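You operate a simulated robot arm through the tools that you are given. There is no shell and no other tool.

Carry out the task below with a simulated robot arm. There is one attempt and no reset: what you move stays moved.

Task
Pile some things up. At the end: the white roller with the largest size on its label from the top of the long bench is on the white table; the white bag (marked "SEALS") from the top of the long bench is on the white table, with the yellow end cap from there on top of it and the blue cup on top of that; whatever was shut is shut again. Leave all else as you found it, and nothing knocked over. Set down upright: roller.

It is judged by the outcome, as a careful person would: the job done as asked, and still so three seconds after it is handed in. It fails if anything else is knocked over, pushed out of place, dropped, spilled or broken. A push-on lid holds only when it is set on centred and level and pressed home; a screw cap is set on level and turned clockwise until tight.

Robot
A 7-joint arm with a two-finger parallel gripper, fixed in place. Base frame: the origin is at the foot of the arm, x ahead of it, y to its left, z up. Units: m, degrees, N and s.
With the tool pointing down near the work surface it reaches from about 0.22 to 0.58 m from the base axis. Its first joint turns from -66.0 to 66.0 degrees. Payload 2.5 kg.
Tool frame: the origin (TCP) lies between the finger pads and is the grasp point; the fingertips stand 0.023 m ahead of it; z points along the fingers, y is the line along which they close. Largest opening 0.094 m; finger width 0.038, thickness 0.01; the body of the gripper, 0.054 by 0.096 m, starts 0.039 m behind the TCP.
Orientation is that of the tool frame in the base frame, as [roll, pitch, yaw] about the fixed x, y, z axes, in that order (R = Rz(yaw) Ry(pitch) Rx(roll)). With the fingers straight down and closing along the base's y, the tool's x points along the base's -x, its y along +y and its z along -z.

Tools
- The arm moves only by the tool move_arm. Its argument "targets" is text: rows parted by semicolons, each of 7 numbers parted by spaces: the turn, a rotation vector about the base's x, y, z in rad, then the shift along the base's x, y, z in m, then the closure in counts, from 0 (fully open) to 255 (shut). In form: wx wy wz dx dy dz gripper; .... A call has 1 to 20 rows; each row shifts and turns the commanded pose from where the row before left it. A row lasts 0.2 s, in which the tool goes at most 0.05 m and 8.6 degrees; a call with a longer step from one row to the next is refused whole, and so is a gripper value outside its range. A pose out of reach is approached as far as the arm can. The call stops where the force on the tool passes 40 N (or 10 N more than at its start, if that is more) or the arm is blocked; 0.2 s more then pass. Each finger travels about 0.108 m/s and halts on what it meets, pressing with about 34 N; the grip force reading is that of the motor and also rises with nothing between the fingers. The clock runs only during rows and for 0.2 s after the last one: add rows that do not move to give the fingers time. It gives the time, the measured TCP pose, the force on the tool (base axes), the opening and the grip force at its end, in the units of the frame above (readings bear some noise), with the torque about the TCP (base axes, N m) and any sound that the robot's microphone picked up.
- Cameras (640 x 400 px; columns grow to the right, rows downward): "scene" is fixed at [0.1374, -0.4126, 0.5466]; the picture's right is [0.68, -0.73, 0.00], its down [-0.50, -0.46, -0.73] and it looks along [0.54, 0.50, -0.68] (base axes); focal length 214 px, centre (320, 200). "wrist" rides on the gripper at [0.086, 0.016, -0.074] in the tool frame; the picture's right is [-0.18, 0.98, 0.00], its down [-0.58, -0.11, -0.81] and it looks along [-0.79, -0.15, 0.59] (tool axes); focal length 243 px, centre (320, 200). There is no depth. A picture from a camera that has moved, and an enlarged one, comes with that camera's place and axes in the base frame and with its lens. The place of the scene camera against the robot may be out by one fixed shift of up to 0.025 m in any direction.
- capture(camera): a new picture of that camera. No time passes.
- zoom(camera, box): a new picture of the part [left, top, right, bottom] of that camera's present view, enlarged. No time passes.
- close_job(): hands the job in; it is judged then, once.

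Places have to be worked out from the pictures, the camera data and where the tool is seen. Open the gripper and draw the arm clear of the work before you hand the job in, unless the task says otherwise.

The tools are called after "Call:" as name(argument=value, ...) on one line, values as JSON. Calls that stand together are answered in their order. move_arm: Moves the arm, as the interface text tells. Its arguments: {"type":"object","properties":{"targets":{"type":"string"}},"required":["targets"]} The other tools are called the same way: capture (camera) takes a picture; zoom (camera, box) takes an enlarged picture of a part of a camera's view; close_job () hands the job in.

At the start:

```text
time_s: 0.0
tool_pos: [0.3838, 0.1226, 0.3443]
ee_rot: [180.0, -0.1, -180.0]
contact_force: [-1.3, -0.4, -0.2]
moment: [0.0, 0.04, 0.0]
finger_gap: 0.0937
gripper_force: 0.0
```

scene: 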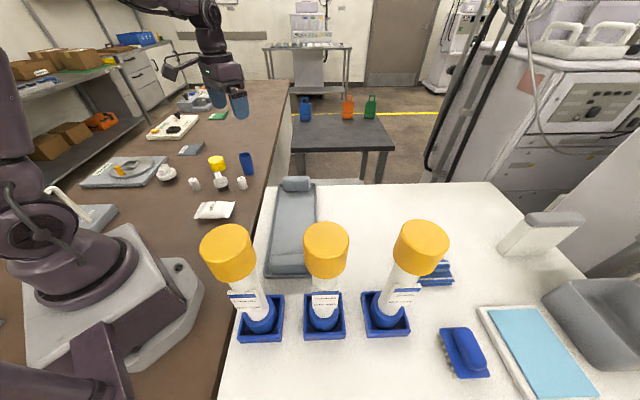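
wrist: 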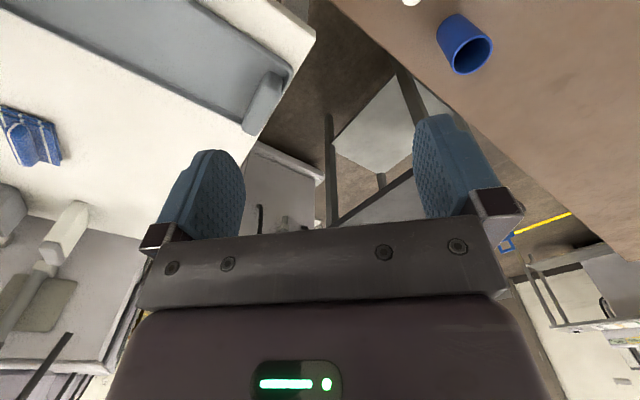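

I start by looking closer at the scene: the bench with small things, and the white table.

Call:
zoom(camera="scene", box=[140, 130, 280, 230])

Call:
zoom(camera="scene", box=[60, 70, 280, 210])

Call:
zoom(camera="scene", box=[190, 210, 460, 380])

Call:
zoom(camera="scene", box=[180, 150, 260, 200])

```text
4.00 times, centred on (210, 180) of scene
camera zoom: at [0.1374, -0.4126, 0.5466], right [0.68, -0.73, 0.0], down [-0.5, -0.46, -0.73], along [0.54, 0.5, -0.68], focal length 858 px, centre (760, 280)
```

zoom: 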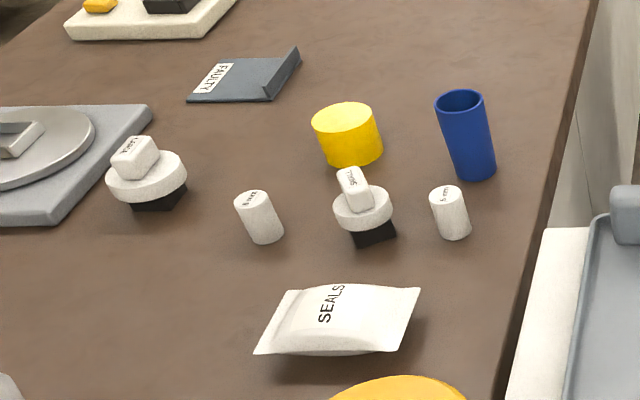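

```text
2.86 times, centred on (170, 140) of scene
camera zoom: at [0.1374, -0.4126, 0.5466], right [0.68, -0.73, 0.0], down [-0.5, -0.46, -0.73], along [0.54, 0.5, -0.68], focal length 613 px, centre (749, 371)
```

zoom: 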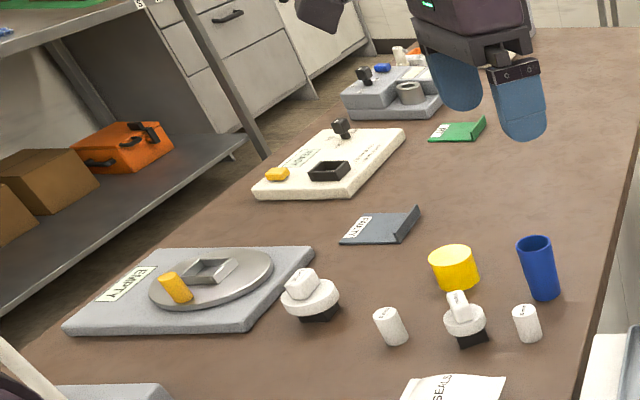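

```text
2.35 times, centred on (325, 295) of scene
camera zoom: at [0.1374, -0.4126, 0.5466], right [0.68, -0.73, 0.0], down [-0.5, -0.46, -0.73], along [0.54, 0.5, -0.68], focal length 505 px, centre (308, -24)
```

zoom: 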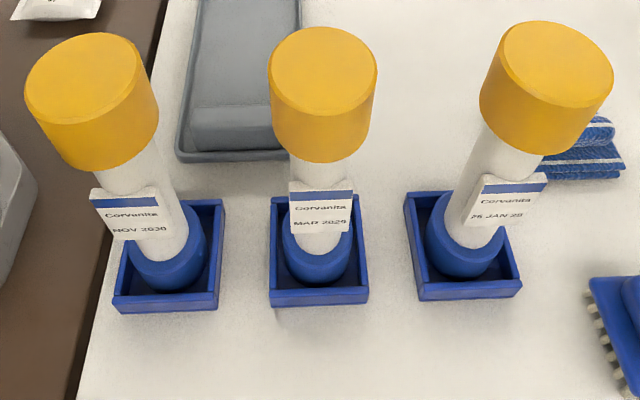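

```text
8.00 times, centred on (220, 175) of scene
camera zoom: at [0.1374, -0.4126, 0.5466], right [0.68, -0.73, 0.0], down [-0.5, -0.46, -0.73], along [0.54, 0.5, -0.68], focal length 1716 px, centre (1120, 400)
```

zoom: 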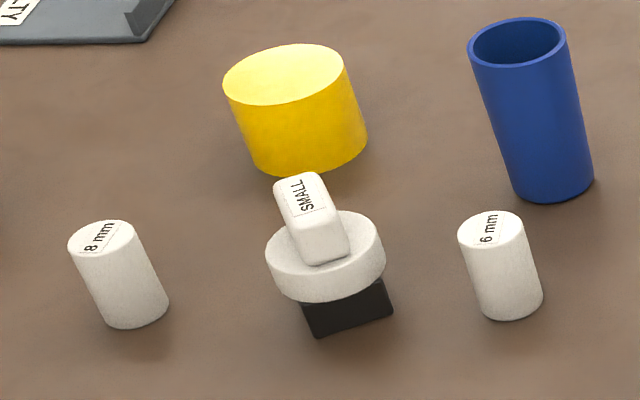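

The bench holds the 8 mm and 6 mm rollers, the SEALS bag, the yellow cap and the blue cup; the 8 mm roller is the larger of the two I can read. I'll check the far bench and table, then swing the tool toward the bench for a wrist view.

Call:
zoom(camera="scene", box=[140, 70, 260, 145])

Call:
zoom(camera="scene", box=[30, 140, 190, 240])

Call:
zoom(camera="scene", box=[240, 170, 480, 320])

Call:
move_arm(targets="0 0 0.14 -0.0223 0.0212 0.015 0; 0 0 0.14 -0.0223 0.0212 0.015 0; 0 0 0.14 -0.0223 0.0212 0.015 0; 0 0 0.14 -0.0223 0.0212 0.015 0; 0 0 0.14 -0.0223 0.0212 0.01 0; 0 0 0.14 -0.0223 0.0212 0.01 0; 0 0 0 0 0 0 0")

```text
5.33 times, centred on (200, 108) of scene
camera zoom: at [0.1374, -0.4126, 0.5466], right [0.68, -0.73, 0.0], down [-0.5, -0.46, -0.73], along [0.54, 0.5, -0.68], focal length 1144 px, centre (960, 693)
```

zoom: 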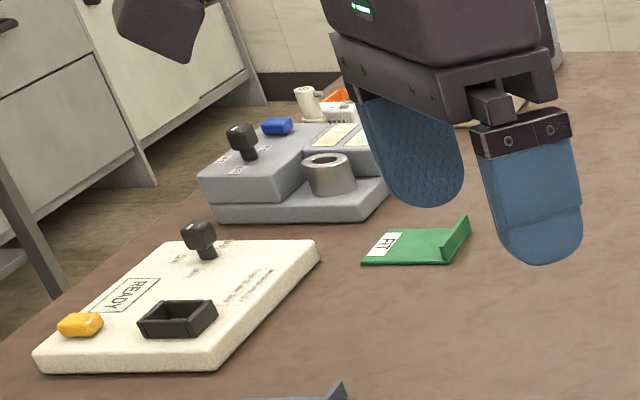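

```text
4.00 times, centred on (110, 190) of scene
camera zoom: at [0.1374, -0.4126, 0.5466], right [0.68, -0.73, 0.0], down [-0.5, -0.46, -0.73], along [0.54, 0.5, -0.68], focal length 858 px, centre (1160, 240)
```

zoom: 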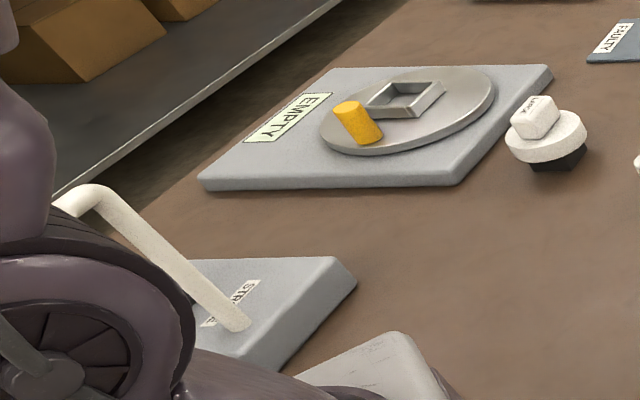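

```text
2.67 times, centred on (360, 245) of scene
camera zoom: at [0.1374, -0.4126, 0.5466], right [0.68, -0.73, 0.0], down [-0.5, -0.46, -0.73], along [0.54, 0.5, -0.68], focal length 572 px, centre (213, 80)
```

zoom: 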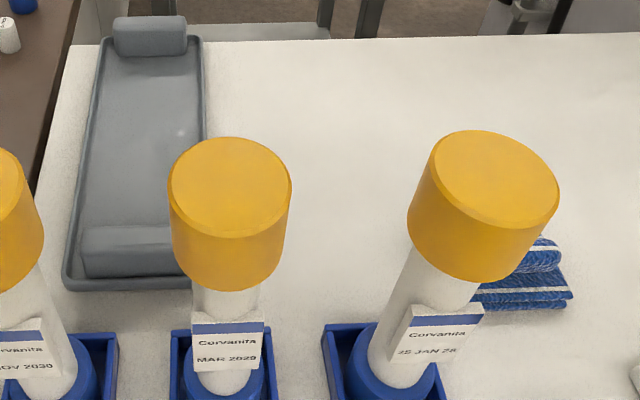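

```text
time_s: 1.6
tool_pos: [0.2494, 0.2487, 0.4253]
ee_rot: [180.0, -0.1, -131.8]
contact_force: [0.1, 0.5, 0.6]
moment: [0.02, 0.0, -0.01]
finger_gap: 0.0938
gripper_force: 0.0
```

The tool is at azimuth 45° above the bench. Now I take the wrist view, and tilt for a steeper one next.

Call:
capture(camera="wrist")

Call:
capture(camera="scene")

```text
taken
camera wrist: at [0.1806, 0.1952, 0.5013], right [-0.61, 0.79, 0.0], down [0.47, 0.36, 0.81], along [0.64, 0.49, -0.59], focal length 243 px, centre (320, 200)
```

wrist: 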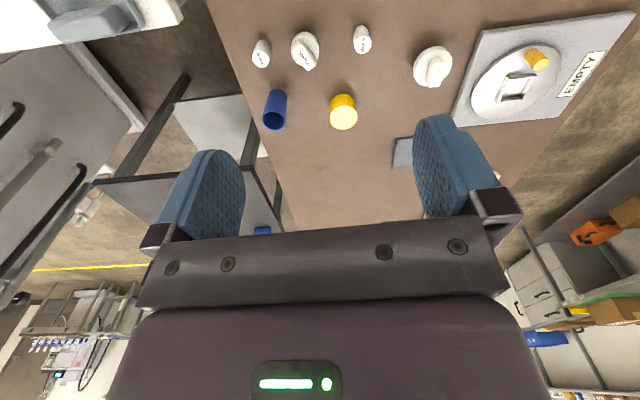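

```text
taken
```

scene: 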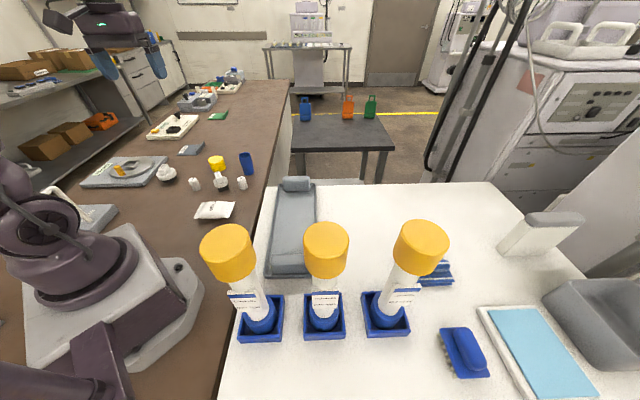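

The wrist view shows the items. I zoom in to locate them precisely.

Call:
zoom(camera="wrist", box=[220, 0, 460, 150])

Call:
zoom(camera="wrist", box=[320, 10, 400, 60])

Call:
zoom(camera="scene", box=[160, 70, 260, 130])

```text
2.67 times, centred on (340, 75) of wrist
camera zoom: at [0.1806, 0.1952, 0.5013], right [-0.61, 0.79, 0.0], down [0.47, 0.36, 0.81], along [0.64, 0.49, -0.59], focal length 647 px, centre (267, 533)
```

zoom: 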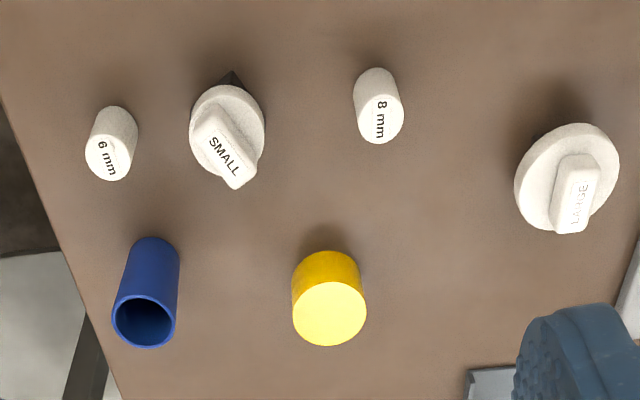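

```text
8.00 times, centred on (360, 35) of wrist
camera zoom: at [0.1806, 0.1952, 0.5013], right [-0.61, 0.79, 0.0], down [0.47, 0.36, 0.81], along [0.64, 0.49, -0.59], focal length 1941 px, centre (0, 1520)
```

zoom: 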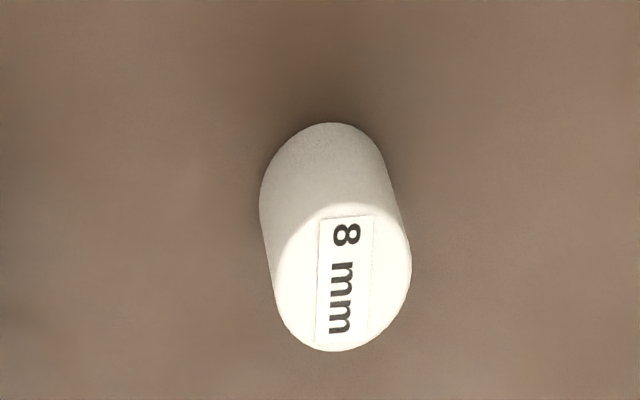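

```text
6.40 times, centred on (210, 100) of scene
camera zoom: at [0.1374, -0.4125, 0.5466], right [0.68, -0.73, 0.0], down [-0.5, -0.46, -0.73], along [0.54, 0.5, -0.68], focal length 1373 px, centre (1024, 840)
```

zoom: 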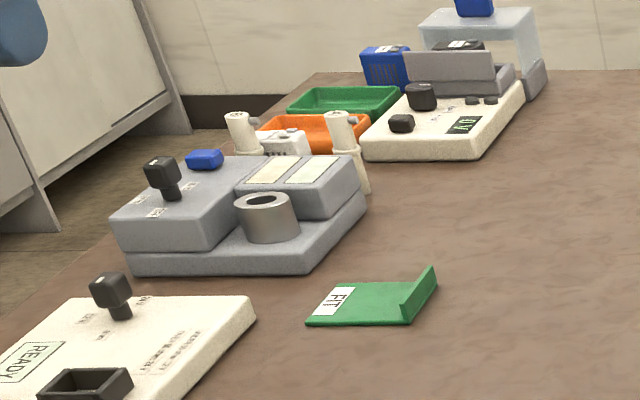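

Only 6 mm and 8 mm rollers are on the bench, so the 8 mm one is my target (about 0.028 m across, 0.045 tall). I lower over it to pin down the bench height by a second view.

Call:
move_arm(targets="0 0 0 0.004 0.022 -0.035 60; 0 0 0 0.004 0.022 -0.035 60; 0 0 0 0.004 0.022 -0.035 60; 0 0 0 0.004 0.022 -0.035 60; 0 0 0 0 0.008 -0.035 60; 0 0 0 0 0 0 60")

Call:
capture(camera="wrist")

```text
time_s: 3.0
tool_pos: [0.2662, 0.3458, 0.2488]
ee_rot: [-180.0, 0.0, -131.9]
contact_force: [0.5, -0.5, 0.4]
moment: [0.02, -0.01, 0.02]
finger_gap: 0.0719
gripper_force: 0.1
```

```text
taken
camera wrist: at [0.1962, 0.2923, 0.3235], right [-0.61, 0.79, 0.0], down [0.47, 0.36, 0.81], along [0.64, 0.49, -0.59], focal length 243 px, centre (320, 200)
```

wrist: 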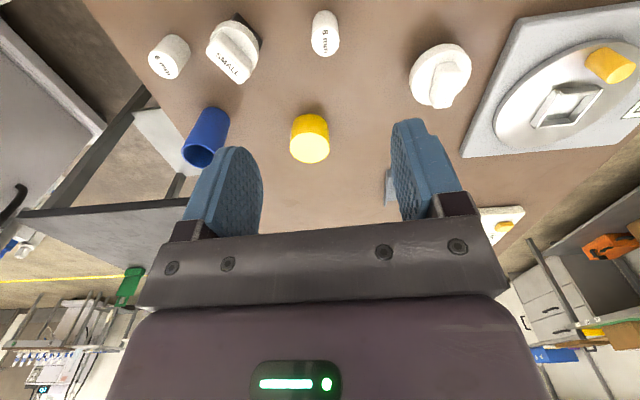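

Call:
zoom(camera="wrist", box=[280, 0, 376, 60])

Call:
zoom(camera="wrist", box=[140, 0, 380, 170])

```text
6.67 times, centred on (328, 30) of wrist
camera zoom: at [0.1962, 0.2923, 0.3235], right [-0.61, 0.79, 0.0], down [0.47, 0.36, 0.81], along [0.64, 0.49, -0.59], focal length 1618 px, centre (267, 1333)
```

zoom: 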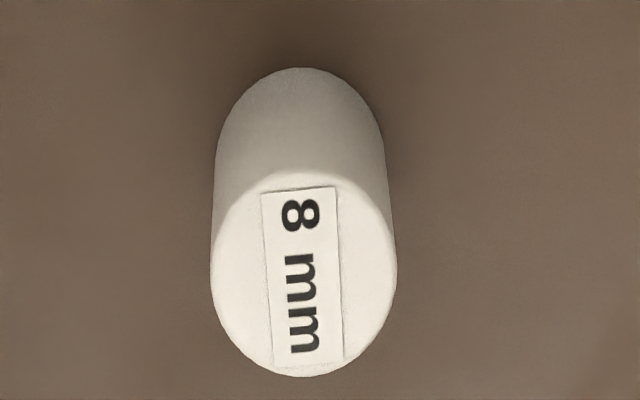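

```text
2.35 times, centred on (260, 85) of wrist
camera zoom: at [0.1962, 0.2923, 0.3235], right [-0.61, 0.79, 0.0], down [0.47, 0.36, 0.81], along [0.64, 0.49, -0.59], focal length 571 px, centre (461, 471)
```

zoom: 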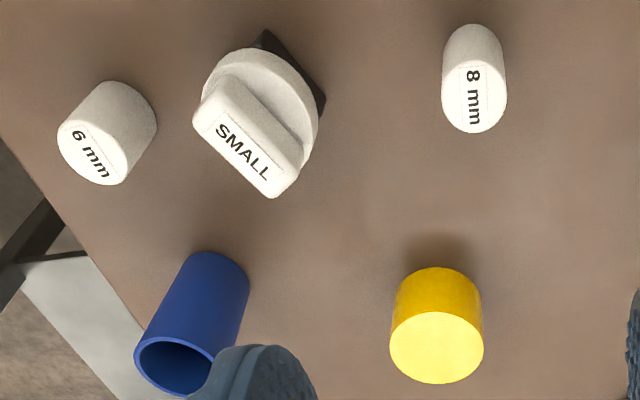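

Triangulating gives the bench top at z≈0, the 8 mm roller at about (0.277, 0.361) with its top at 0.040; the cap at (0.406, 0.433) with top 0.04, and the cup at (0.473, 0.303) with top 0.086. I lower over the roller, stopping above it to check alignment.

Call:
move_arm(targets="0 0 0 0.0054 0.0076 -0.04 60; 0 0 0 0.0054 0.0076 -0.04 60; 0 0 0 0 0 -0.04 60; 0 0 0 0 0 -0.02 60; 0 0 0 0 0 0 60")

Call:
capture(camera="wrist")

Call:
capture(camera="scene")

```text
time_s: 4.2
tool_pos: [0.2777, 0.3594, 0.1103]
ee_rot: [180.0, 0.0, -131.9]
contact_force: [-0.7, -0.3, -0.3]
moment: [0.02, 0.03, 0.02]
finger_gap: 0.0718
gripper_force: 0.0
```

```text
taken
camera wrist: at [0.2076, 0.3061, 0.1857], right [-0.61, 0.79, 0.0], down [0.47, 0.36, 0.81], along [0.64, 0.49, -0.59], focal length 243 px, centre (320, 200)
```

wrist: 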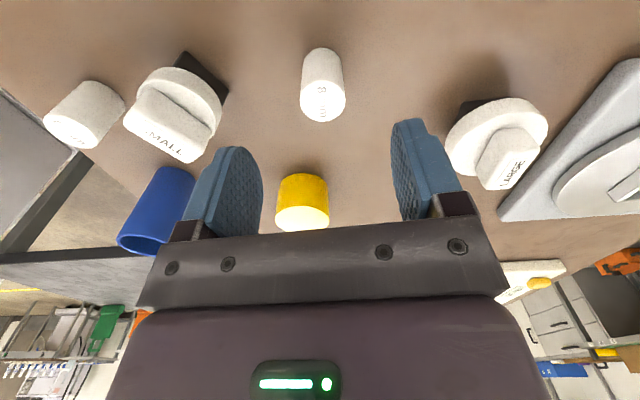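

```text
taken
```

scene: 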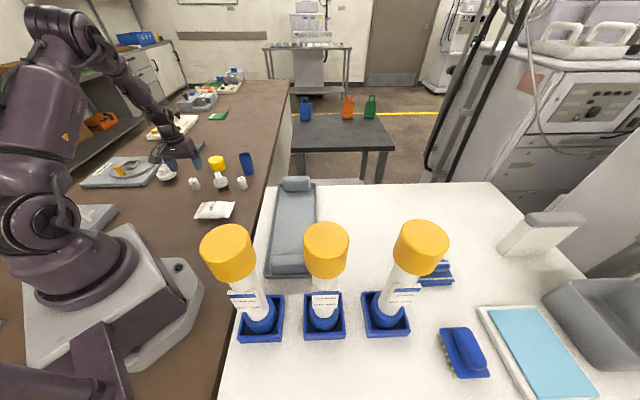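

The roller sits on the finger midline. I lower to z≈0.03 and close.

Call:
move_arm(targets="0 0 0 -0.0005 0.001 -0.03 60; 0 0 0 0 0.001 -0.03 60; 0 0 0 0 0 -0.0195 60; 0 0 0 0 0 0 60; 0 0 0 0 0 0 255; 0 0 0 0 0 0 255; 0 0 0 0 0 0 255; 0 0 0 0 0 0 255")

Call:
capture(camera="wrist")

```text
time_s: 6.0
tool_pos: [0.2768, 0.3605, 0.0302]
ee_rot: [-180.0, 0.0, -131.9]
contact_force: [-0.1, -0.2, -0.9]
moment: [0.03, -0.03, 0.02]
finger_gap: 0.0282
gripper_force: 33.6
```

```text
taken
camera wrist: at [0.208, 0.3076, 0.1053], right [-0.61, 0.79, 0.0], down [0.47, 0.36, 0.81], along [0.64, 0.49, -0.59], focal length 243 px, centre (320, 200)
```

wrist: 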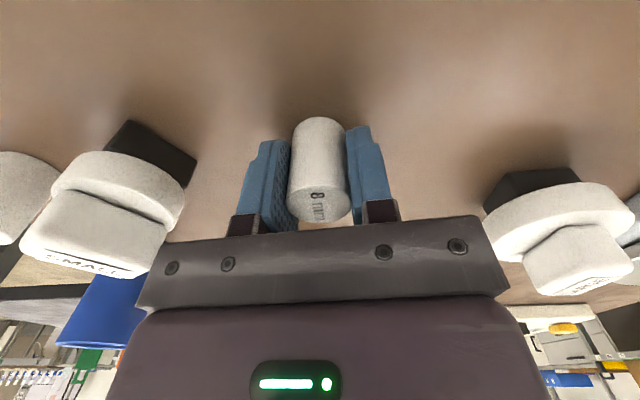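

The roller is held (gap 0.028). I lift it straight up and then swing toward the white table at height to survey it.

Call:
move_arm(targets="0 0 0 0 0 0.02 255; 0 0 0 0 0 0.045 255; 0 0 0 0 0 0.045 255; 0 0 0 0 0 0.045 255; 0 0 0 0 0 0.045 255; 0 0 0 0 0 0.045 255; 0 0 0 0 0 0.045 255; 0 0 0 0 0 0.045 255; 0 0 -0.122 0.0137 -0.0456 0 255; 0 0 -0.122 0.0137 -0.0456 0 255; 0 0 -0.122 0.0137 -0.0456 0 255; 0 0 -0.122 0.0137 -0.0456 0 255; 0 0 -0.122 0.0137 -0.0456 0 255; 0 0 -0.122 0.0137 -0.0456 0 255; 0 0 -0.122 0.0137 -0.0456 0 255; 0 0 -0.122 0.0137 -0.0456 0 255; 0 0 -0.122 0.0137 -0.0456 0 255; 0 0 0 0 0 0 255")

Call:
capture(camera="wrist")

Call:
capture(camera="scene")

```text
time_s: 9.8
tool_pos: [0.3991, -0.0507, 0.3669]
ee_rot: [180.0, 0.0, 165.2]
contact_force: [-0.6, -0.3, -0.2]
moment: [0.04, 0.01, 0.0]
finger_gap: 0.0282
gripper_force: 33.9
```

```text
taken
camera wrist: at [0.3198, -0.0127, 0.442], right [0.43, 0.9, 0.0], down [0.53, -0.25, 0.81], along [0.73, -0.35, -0.59], focal length 243 px, centre (320, 200)
```

wrist: 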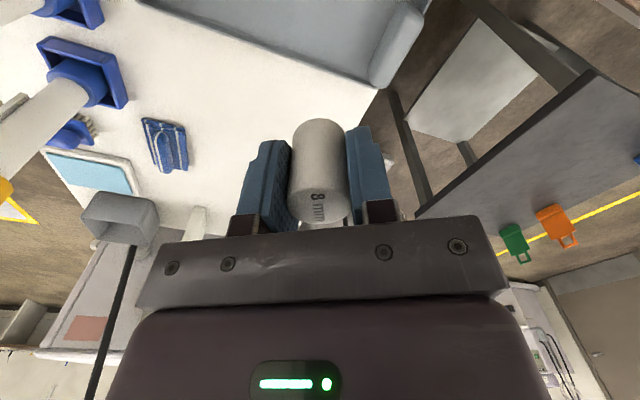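

```text
taken
```

scene: 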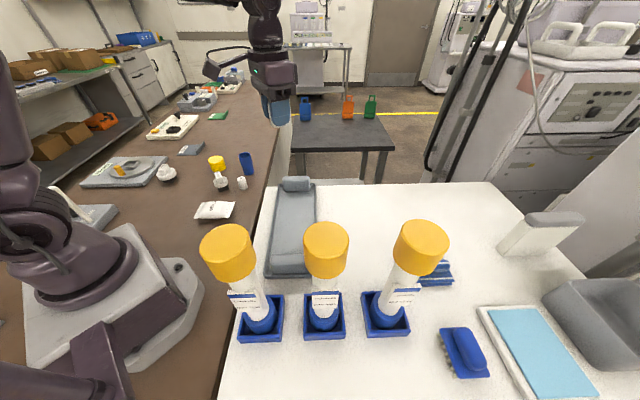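

The table is in view: tray with bolster upper right, tubes left, blue cloth, all with a clear white area between. I lower toward that free area for a second view to get the table height.

Call:
zoom(camera="wrist", box=[30, 0, 440, 240])

Call:
move_arm(targets="0 0 0 0.008 -0.017 -0.025 255; 0 0 0 0.008 -0.017 -0.025 255; 0 0 0 0.008 -0.017 -0.025 255; 0 0 0 0.008 -0.017 -0.025 255; 0 0 0 0 0 0 255")

Call:
capture(camera="wrist")

Call:
capture(camera="scene")

```text
1.56 times, centred on (235, 120) of wrist
camera zoom: at [0.3198, -0.0127, 0.442], right [0.43, 0.9, 0.0], down [0.53, -0.25, 0.81], along [0.73, -0.35, -0.59], focal length 379 px, centre (453, 325)
```

zoom: 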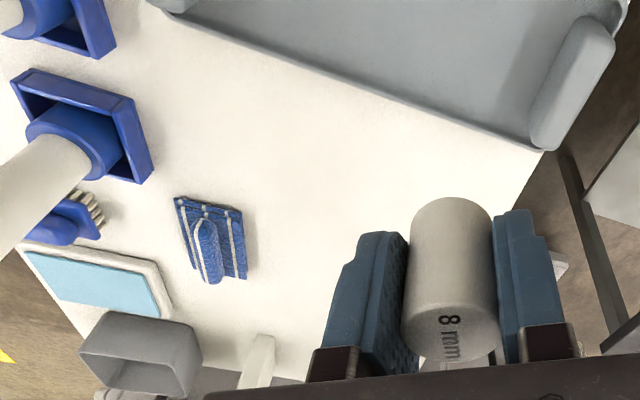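

```text
time_s: 11.0
tool_pos: [0.4319, -0.1166, 0.2653]
ee_rot: [-180.0, 0.0, 165.2]
contact_force: [0.3, -0.5, 0.2]
moment: [0.03, -0.01, 0.03]
finger_gap: 0.0281
gripper_force: 34.1
```

```text
taken
camera wrist: at [0.3523, -0.0791, 0.3399], right [0.43, 0.9, 0.0], down [0.53, -0.25, 0.81], along [0.73, -0.35, -0.59], focal length 243 px, centre (320, 200)
```

wrist: 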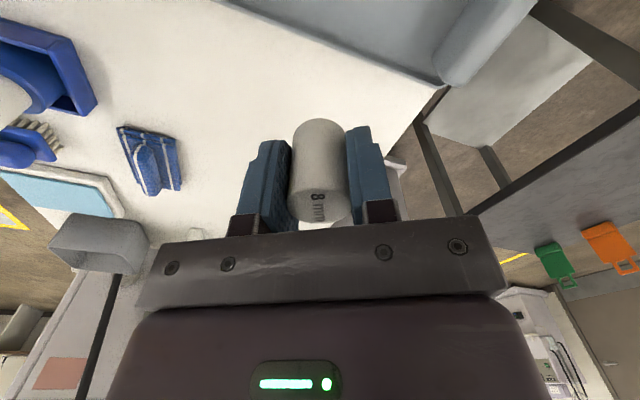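

```text
taken
```

scene: 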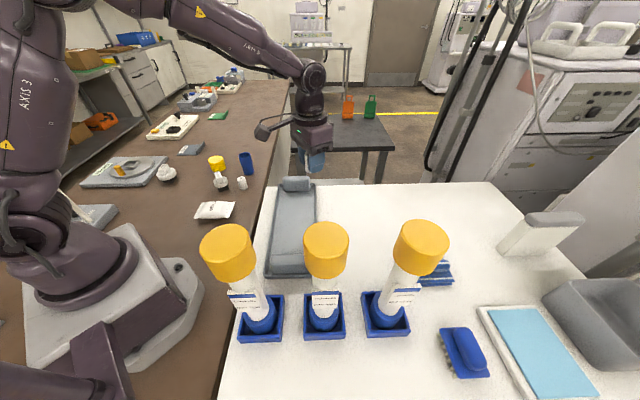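

I need better pixel readings for the table height, so I zoom on the tray corner and the holder in this view.

Call:
zoom(camera="wrist", box=[380, 40, 476, 100])

Call:
zoom(camera="wrist", box=[0, 0, 208, 130])

Call:
move_arm(targets="0 0 0 -0.01 0.02 0.04 255; 0 0 0 -0.01 0.02 0.04 255; 0 0 0 0 0 0.04 255; 0 0 0 0 0 0 255")

Call:
zoom(camera="wrist", box=[340, 40, 436, 100])

Call:
zoom(camera="wrist", box=[0, 0, 208, 130])

```text
6.67 times, centred on (428, 70) of wrist
camera zoom: at [0.3523, -0.0791, 0.3399], right [0.43, 0.9, 0.0], down [0.53, -0.25, 0.81], along [0.73, -0.35, -0.59], focal length 1618 px, centre (-400, 1067)
```

zoom: 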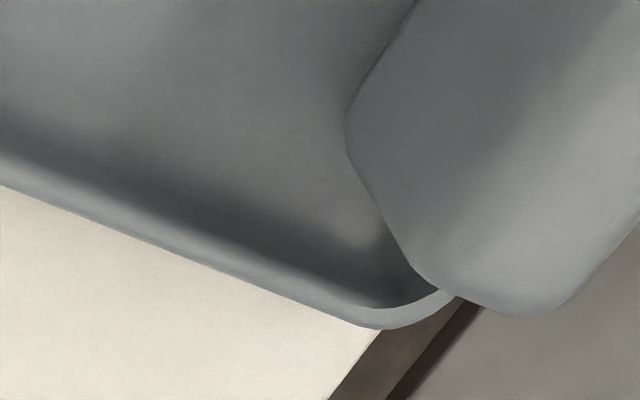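

```text
3.08 times, centred on (104, 65) of wrist
camera zoom: at [0.3523, -0.0791, 0.3399], right [0.43, 0.9, 0.0], down [0.53, -0.25, 0.81], along [0.73, -0.35, -0.59], focal length 746 px, centre (985, 615)
```

zoom: 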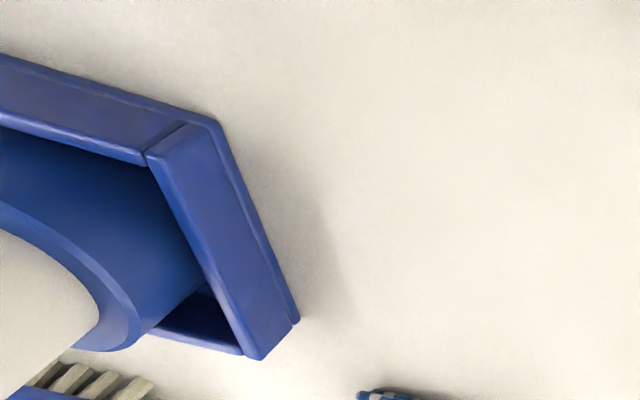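

```text
time_s: 12.0
tool_pos: [0.4115, -0.0761, 0.3874]
ee_rot: [-180.0, 0.0, 165.2]
contact_force: [-0.8, -0.6, -0.6]
moment: [-0.01, 0.01, 0.03]
finger_gap: 0.0282
gripper_force: 34.2
```

```text
6.67 times, centred on (388, 70) of wrist
camera zoom: at [0.3322, -0.0385, 0.4625], right [0.43, 0.9, 0.0], down [0.53, -0.25, 0.81], along [0.73, -0.35, -0.59], focal length 1618 px, centre (-133, 1067)
```

zoom: 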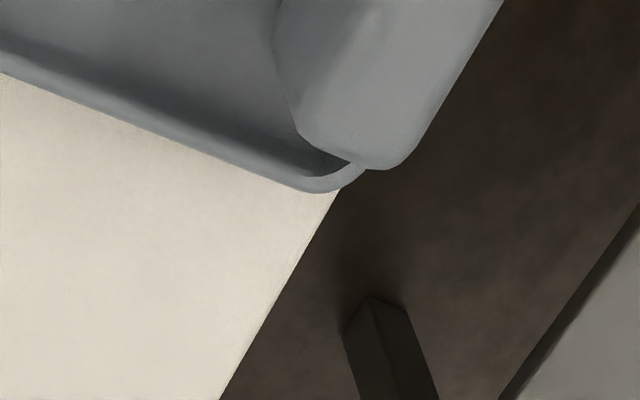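

```text
3.08 times, centred on (104, 65) of wrist
camera zoom: at [0.3322, -0.0385, 0.4625], right [0.43, 0.9, 0.0], down [0.53, -0.25, 0.81], along [0.73, -0.35, -0.59], focal length 746 px, centre (985, 615)
```

zoom: 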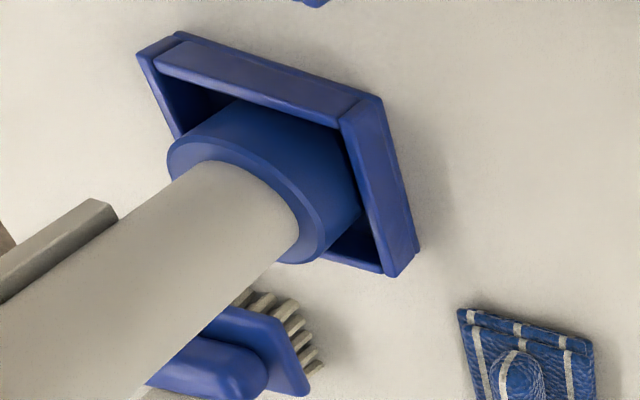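

The table top comes out near z≈0.062 and is clear between the tray edge and the holders/cloth. I carry the roller to (0.53, −0.13), toward the table's back, and lower to a safe height before the final approach.

Call:
move_arm(targets="0 0 0 0.0395 -0.018 -0.02 255; 0 0 0 0.0395 -0.018 -0.02 255; 0 0 0 0.0395 -0.018 -0.02 255; 0 0 0 0 0 -0.045 255; 0 0 0 0 0 -0.045 255; 0 0 0 0 0 -0.045 255; 0 0 0 0 0 -0.045 255; 0 0 0 0 0 0 255")

Call:
capture(camera="wrist")

Call:
zoom(camera="scene", box=[240, 110, 480, 260])

```text
time_s: 13.8
tool_pos: [0.5302, -0.1299, 0.1444]
ee_rot: [-180.0, 0.0, 165.2]
contact_force: [-0.4, -0.4, -0.7]
moment: [0.04, 0.01, -0.02]
finger_gap: 0.0281
gripper_force: 34.0
```

```text
taken
camera wrist: at [0.4509, -0.0915, 0.2198], right [0.43, 0.9, 0.0], down [0.53, -0.25, 0.81], along [0.73, -0.35, -0.59], focal length 243 px, centre (320, 200)
```

wrist: 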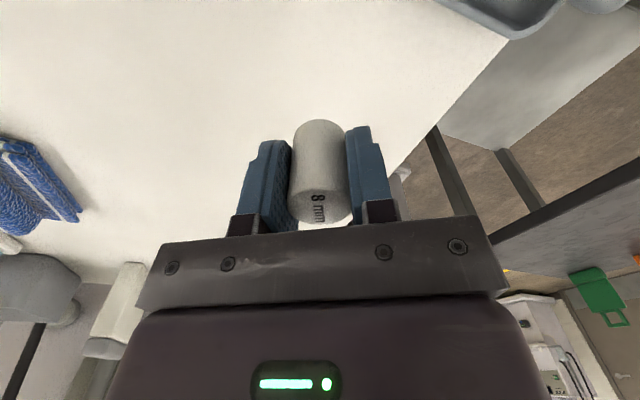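

```text
2.67 times, centred on (360, 185) of scene
camera zoom: at [0.1374, -0.4126, 0.5466], right [0.68, -0.73, 0.0], down [-0.5, -0.46, -0.73], along [0.54, 0.5, -0.68], focal length 572 px, centre (213, 240)
```

zoom: 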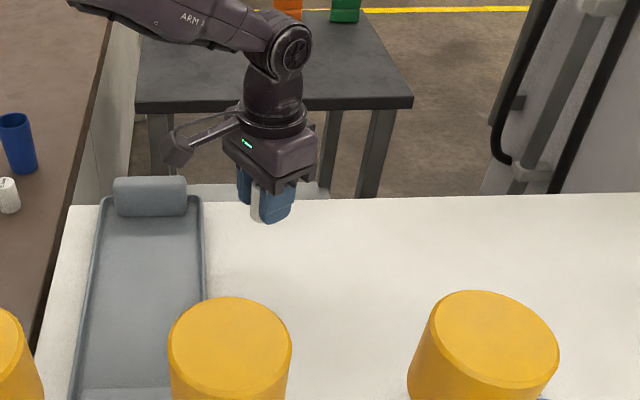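

The roller is over clear table, about 9 cm from the back edge. I lower carefully and watch for contact.

Call:
move_arm(targets="0 0 0 0 0 -0.02 255; 0 0 0 0 0 -0.018 255; 0 0 0 0 0 0 255")

Call:
zoom(camera="scene", box=[300, 150, 396, 210])

```text
time_s: 14.6
tool_pos: [0.5299, -0.1287, 0.1075]
ee_rot: [179.9, 0.0, 165.1]
contact_force: [0.0, 0.2, -0.2]
moment: [0.02, 0.02, 0.0]
finger_gap: 0.028
gripper_force: 34.2
```

```text
6.67 times, centred on (348, 180) of scene
camera zoom: at [0.1374, -0.4126, 0.5466], right [0.68, -0.73, 0.0], down [-0.5, -0.46, -0.73], along [0.54, 0.5, -0.68], focal length 1430 px, centre (133, 333)
```

zoom: 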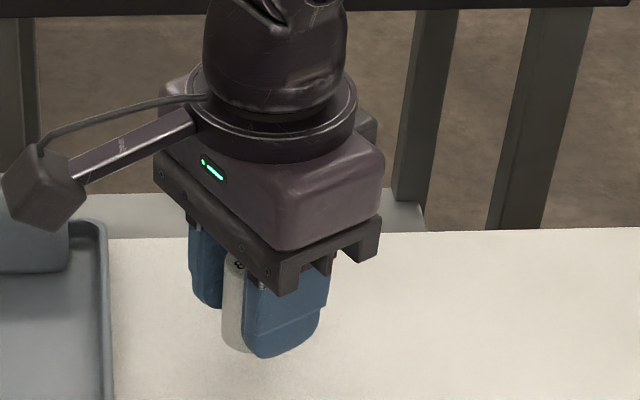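

No contact yet at TCP z 0.107. I go on in small steps.

Call:
move_arm(targets="0 0 0 0 0 -0.003 255; 0 0 0 0 0 -0.003 255; 0 0 0 0 0 -0.003 255; 0 0 0 0 0 0 255")

Call:
zoom(camera="scene", box=[316, 180, 364, 210])

```text
time_s: 15.6
tool_pos: [0.5291, -0.1297, 0.0993]
ee_rot: [-179.9, 0.0, 165.2]
contact_force: [-0.3, 0.4, -0.5]
moment: [0.02, -0.01, 0.04]
finger_gap: 0.0279
gripper_force: 33.8
```

```text
13.33 times, centred on (340, 195) of scene
camera zoom: at [0.1374, -0.4126, 0.5466], right [0.68, -0.73, 0.0], down [-0.5, -0.46, -0.73], along [0.54, 0.5, -0.68], focal length 2860 px, centre (53, 267)
```

zoom: 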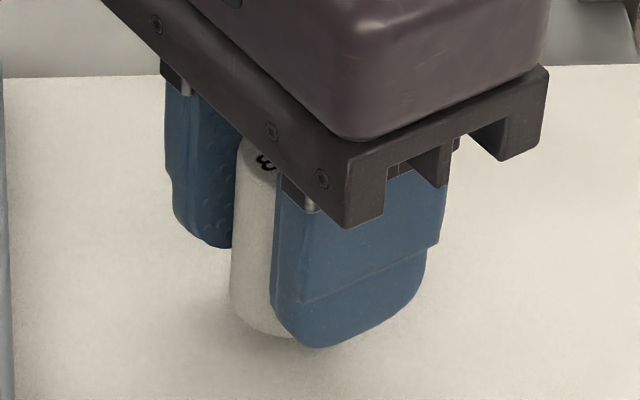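

A contact shadow is now visible under the roller, so it is a few millimetres above the table. I keep going in 1.5 mm steps.

Call:
move_arm(targets="0 0 0 0 0 -0.002 255; 0 0 0 0 0 -0.0015 255; 0 0 0 0 0 -0.0015 255; 0 0 0 0 0 0 255")

Call:
zoom(camera="scene", box=[316, 180, 364, 210])

```text
time_s: 16.6
tool_pos: [0.5312, -0.1299, 0.0937]
ee_rot: [-180.0, 0.0, 165.2]
contact_force: [-0.2, -0.6, -0.5]
moment: [0.03, 0.02, -0.01]
finger_gap: 0.0281
gripper_force: 34.1
```

```text
13.33 times, centred on (340, 195) of scene
camera zoom: at [0.1374, -0.4126, 0.5466], right [0.68, -0.73, 0.0], down [-0.5, -0.46, -0.73], along [0.54, 0.5, -0.68], focal length 2860 px, centre (53, 267)
```

zoom: 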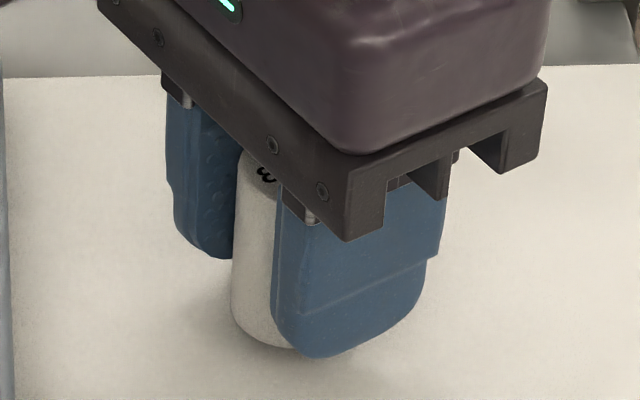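

Still no contact force at 0.094. Continuing.

Call:
move_arm(targets="0 0 0 0 0 -0.0015 255; 0 0 0 0 0 -0.0015 255; 0 0 0 0 0 0 255")

Call:
zoom(camera="scene", box=[316, 180, 364, 210])

```text
time_s: 17.4
tool_pos: [0.5303, -0.1307, 0.0905]
ee_rot: [-179.9, -0.1, 165.2]
contact_force: [0.1, 0.4, -1.5]
moment: [-0.02, 0.02, 0.0]
finger_gap: 0.0281
gripper_force: 34.2
```

```text
13.33 times, centred on (340, 195) of scene
camera zoom: at [0.1374, -0.4126, 0.5466], right [0.68, -0.73, 0.0], down [-0.5, -0.46, -0.73], along [0.54, 0.5, -0.68], focal length 2860 px, centre (53, 267)
```

zoom: 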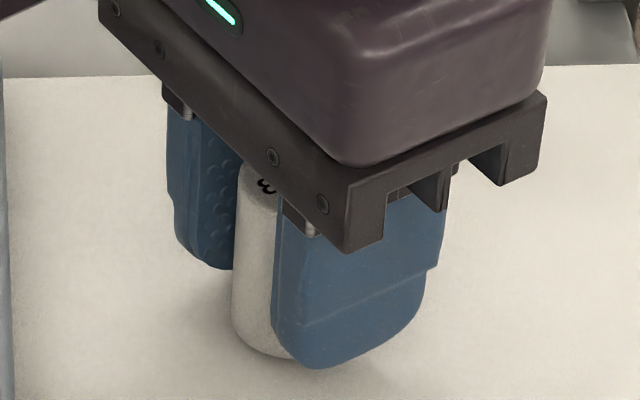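

Call:
move_arm(targets="0 0 0 0 0 -0.001 255; 0 0 0 0 0 -0.001 255; 0 0 0 0 0 0 255")

```text
time_s: 18.2
tool_pos: [0.5297, -0.1302, 0.0892]
ee_rot: [-180.0, 0.1, 165.2]
contact_force: [-4.8, 0.7, 14.2]
moment: [0.0, 0.14, 0.01]
finger_gap: 0.0285
gripper_force: 33.6
```

Contact: the roller's bottom stands on the table (14 N). I ease off a millimetre and open just enough to release it, then rise.

Call:
move_arm(targets="0 0 0 0 0 0.001 255; 0 0 0 0 0 0 240; 0 0 0 0 0 0 150; 0 0 0 0 0 0 120; 0 0 0 0 0 0 120; 0 0 0 0 0 0 120")

Call:
zoom(camera="scene", box=[316, 180, 364, 210])

Call:
capture(camera="wrist")

```text
time_s: 19.6
tool_pos: [0.53, -0.1296, 0.0891]
ee_rot: [-179.9, 0.1, 165.2]
contact_force: [0.5, 0.8, -0.3]
moment: [-0.02, -0.01, 0.02]
finger_gap: 0.0498
gripper_force: 0.0
```

```text
13.33 times, centred on (340, 195) of scene
camera zoom: at [0.1374, -0.4126, 0.5466], right [0.68, -0.73, 0.0], down [-0.5, -0.46, -0.73], along [0.54, 0.5, -0.68], focal length 2860 px, centre (53, 267)
```

zoom: 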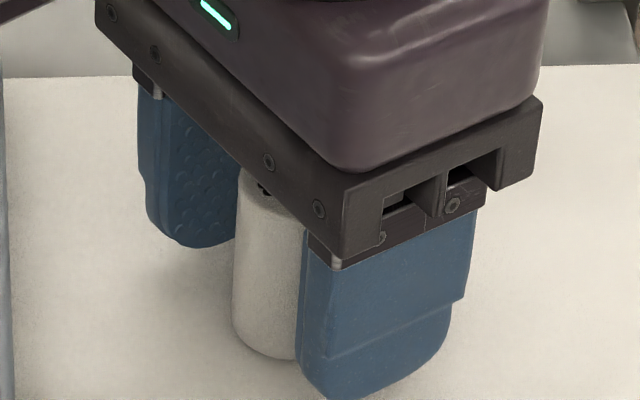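

```text
taken
camera wrist: at [0.4508, -0.0918, 0.1643], right [0.43, 0.9, 0.0], down [0.53, -0.25, 0.81], along [0.73, -0.35, -0.59], focal length 243 px, centre (320, 200)
```

wrist: 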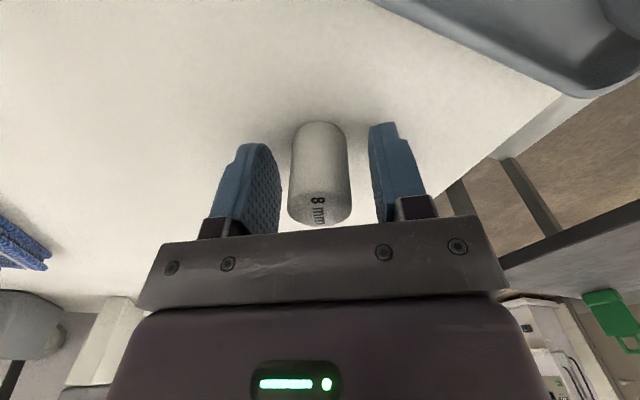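

The roller stands free and upright on the table. I rise and go back to the bench over the bag.

Call:
move_arm(targets="0 0 0 0 0 0.02 120; 0 0 0 0 0 0.045 120; 0 0 0 0 0 0.045 90; 0 0 0 0 0 0.045 60; 0 0 0 0 0 0.045 0; 0 0 0 0 0 0.045 0; 0 0 0.092 -0.028 0.032 0 0; 0 0 0.092 -0.028 0.032 0 0; 0 0 0.092 -0.028 0.032 0 0; 0 0 0.092 -0.028 0.032 0 0; 0 0 0.092 -0.028 0.032 0 0; 0 0 0.092 -0.028 0.032 0 0; 0 0 0.092 -0.028 0.032 0 0; 0 0 0.092 -0.028 0.032 0 0; 0 0 0.092 -0.028 0.032 0 0; 0 0 0.092 -0.028 0.032 0 0; 0 0 0 0 0 0 0")

Call:
capture(camera="wrist")

Call:
zoom(camera="scene", box=[180, 130, 400, 270])

```text
time_s: 23.2
tool_pos: [0.2491, 0.1903, 0.3335]
ee_rot: [-179.9, -0.1, -142.0]
contact_force: [0.0, 0.1, 0.1]
moment: [-0.01, 0.0, -0.03]
finger_gap: 0.0941
gripper_force: 0.1
```

```text
taken
camera wrist: at [0.1715, 0.1504, 0.4087], right [-0.46, 0.89, 0.0], down [0.53, 0.27, 0.81], along [0.72, 0.37, -0.59], focal length 243 px, centre (320, 200)
```

wrist: 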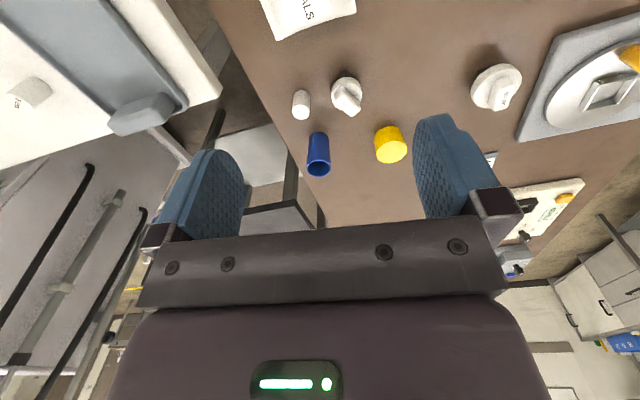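

```text
2.86 times, centred on (290, 200) of scene
camera zoom: at [0.1374, -0.4125, 0.5466], right [0.68, -0.73, 0.0], down [-0.5, -0.46, -0.73], along [0.54, 0.5, -0.68], focal length 613 px, centre (406, 200)
```

zoom: 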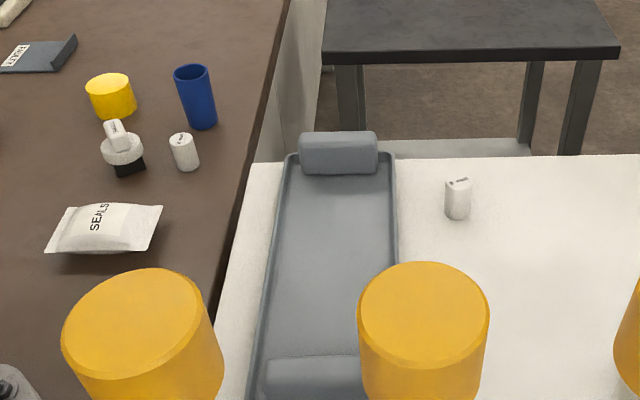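

The 8 mm roller is upright on the table. The bag is right at the top of the wrist view, so I lower to get it fully in sight.

Call:
move_arm(targets="0 0 0 0 0 -0.045 0; 0 0 0 0 0 -0.045 0; 0 0 0 0 0 -0.045 0; 0 0 0 0 0 0 0")

Call:
capture(camera="wrist")

Call:
zoom(camera="scene", box=[180, 180, 260, 230])

```text
time_s: 24.2
tool_pos: [0.2503, 0.1892, 0.199]
ee_rot: [180.0, 0.1, -142.1]
contact_force: [-0.7, 0.6, 0.2]
moment: [0.04, -0.01, -0.01]
finger_gap: 0.094
gripper_force: 0.1
```

```text
taken
camera wrist: at [0.172, 0.1484, 0.2745], right [-0.46, 0.89, 0.0], down [0.53, 0.27, 0.81], along [0.72, 0.37, -0.59], focal length 243 px, centre (320, 200)
```

wrist: 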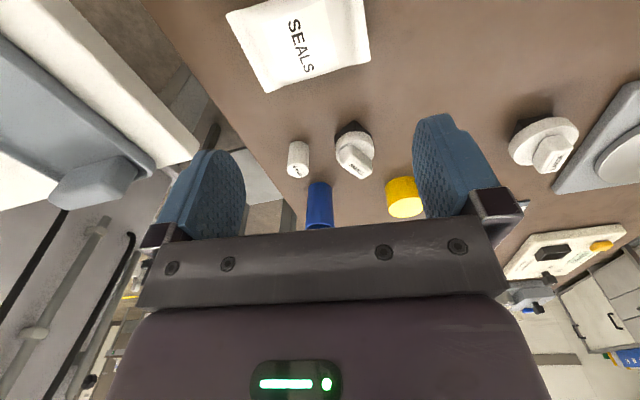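

```text
8.00 times, centred on (220, 205) of scene
camera zoom: at [0.1374, -0.4126, 0.5466], right [0.68, -0.73, 0.0], down [-0.5, -0.46, -0.73], along [0.54, 0.5, -0.68], focal length 1716 px, centre (1120, 160)
```

zoom: 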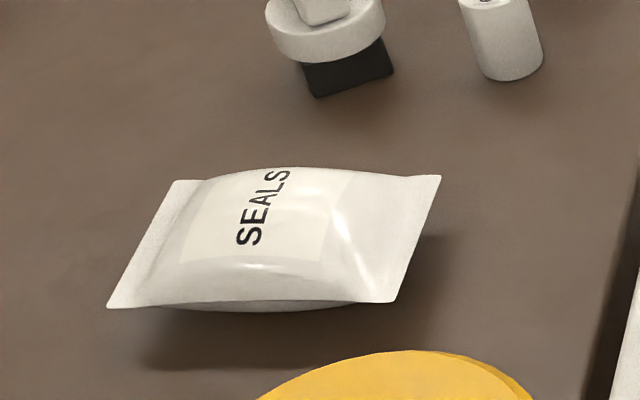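

Call:
zoom(camera="wrist", box=[210, 0, 386, 110])

```text
3.64 times, centred on (298, 55) of wrist
camera zoom: at [0.172, 0.1484, 0.2745], right [-0.46, 0.89, 0.0], down [0.53, 0.27, 0.81], along [0.72, 0.37, -0.59], focal length 882 px, centre (400, 727)
```

zoom: 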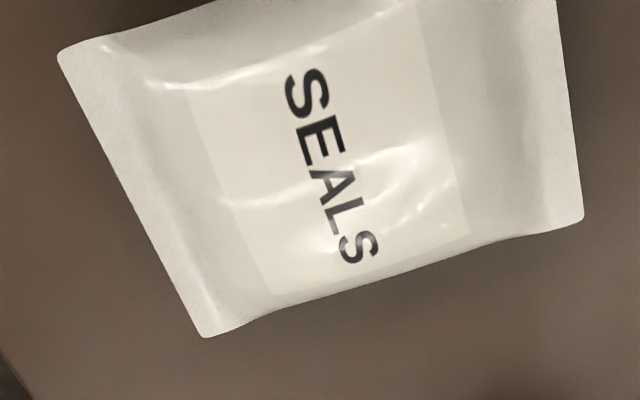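

The bag measures about 0.116 × 0.075 m, centred near (0.264, 0.178), with its short side at 45° to the base axes. I turn the tool so the fingers close across the short side, and look again.

Call:
move_arm(targets="0 0 -0.1315 0.00125 -0.00106 0 0; 0 0 -0.1315 0.00125 -0.00106 0 0; 0 0 -0.1315 0.00125 -0.00106 0 0; 0 0 -0.1315 0.00125 -0.00106 0 0; 0 0 -0.1315 0.00125 -0.00106 0 0; 0 0 -0.1315 0.00125 -0.00106 0 0; 0 0 -0.1315 0.00125 -0.00106 0 0; 0 0 -0.1315 0.00125 -0.00106 0 0; 0 0 -0.1315 0.00125 -0.00106 0 0; 0 0 -0.1315 0.00125 -0.00106 0 0; 0 0 -0.1315 0.00125 -0.00106 0 0; 0 0 0 0 0 0 0")

Call:
capture(camera="wrist")

Call:
capture(camera="scene")

```text
time_s: 26.8
tool_pos: [0.2632, 0.1772, 0.1999]
ee_rot: [179.9, 0.0, 135.0]
contact_force: [0.5, 0.0, 0.2]
moment: [0.01, -0.01, 0.01]
finger_gap: 0.0941
gripper_force: 0.0
```

```text
taken
camera wrist: at [0.2138, 0.2505, 0.2749], right [0.83, 0.56, 0.0], down [0.33, -0.49, 0.81], along [0.46, -0.67, -0.59], focal length 243 px, centre (320, 200)
```

wrist: 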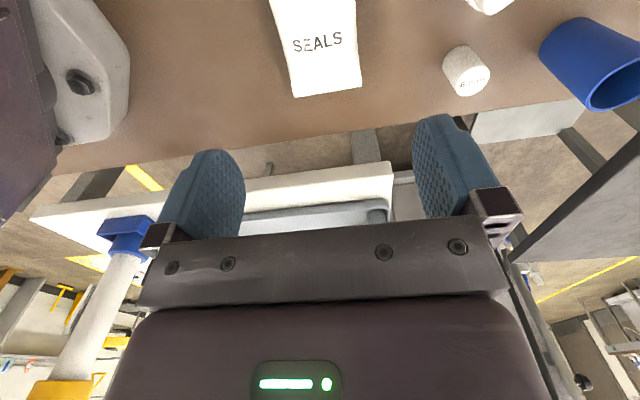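

```text
taken
```

scene: 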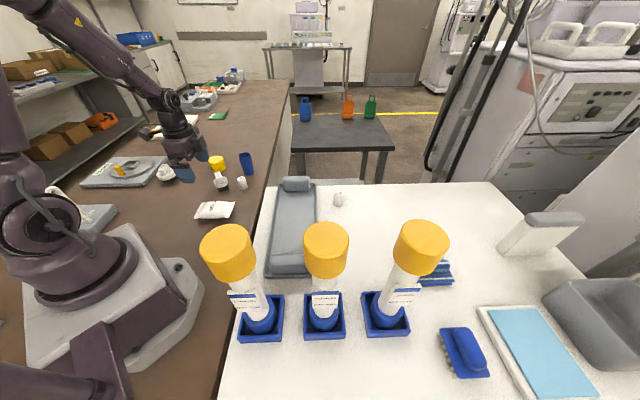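

Call:
zoom(camera="wrist", box=[240, 0, 400, 100])

```text
4.00 times, centred on (320, 50) of wrist
camera zoom: at [0.2138, 0.2505, 0.2749], right [0.83, 0.56, 0.0], down [0.33, -0.49, 0.81], along [0.46, -0.67, -0.59], focal length 970 px, centre (320, 800)
```

zoom: 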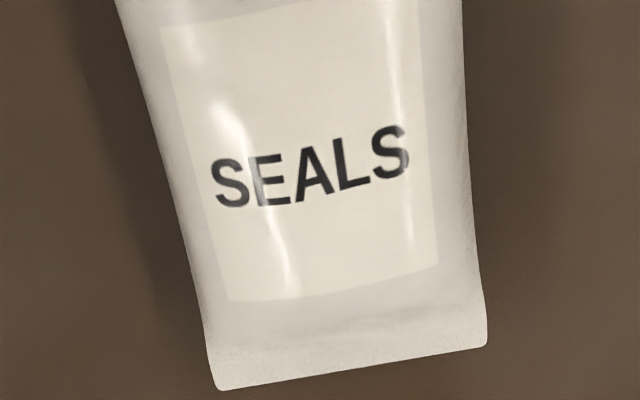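

The seam is at z≈0.022, and the centre refines to (0.261, 0.177). I lower toward it and check the finger clearance before the last bit.

Call:
move_arm(targets="0 0 0 -0.001 -0.0003 -0.04 0; 0 0 0 -0.001 -0.0003 -0.04 0; 0 0 0 0 0 -0.035 0; 0 0 0 0 0 0 0")

Call:
capture(camera="wrist")

Call:
zoom(camera="scene", box=[160, 150, 288, 230])

```text
time_s: 27.8
tool_pos: [0.2625, 0.1771, 0.0826]
ee_rot: [180.0, 0.0, 135.2]
contact_force: [-0.4, -0.3, -0.1]
moment: [0.0, 0.02, 0.01]
finger_gap: 0.0941
gripper_force: 0.2
```

```text
taken
camera wrist: at [0.2134, 0.2487, 0.1579], right [0.82, 0.57, 0.0], down [0.33, -0.49, 0.81], along [0.46, -0.66, -0.59], focal length 243 px, centre (320, 200)
```

wrist: 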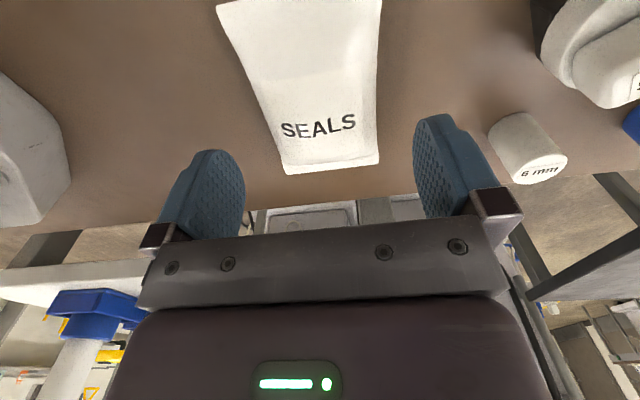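

```text
5.00 times, centred on (224, 190) of scene
camera zoom: at [0.1374, -0.4126, 0.5466], right [0.68, -0.73, 0.0], down [-0.5, -0.46, -0.73], along [0.54, 0.5, -0.68], focal length 1072 px, centre (800, 250)
```

zoom: 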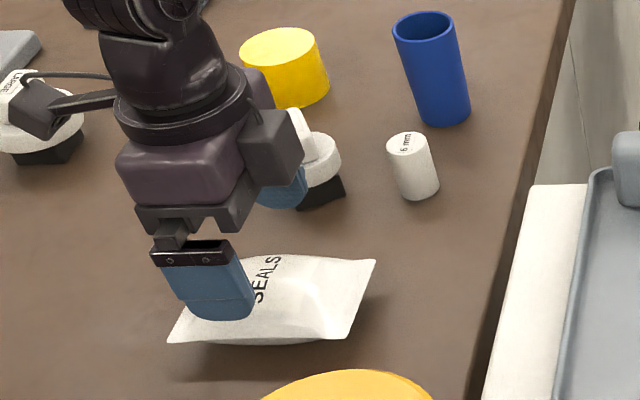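

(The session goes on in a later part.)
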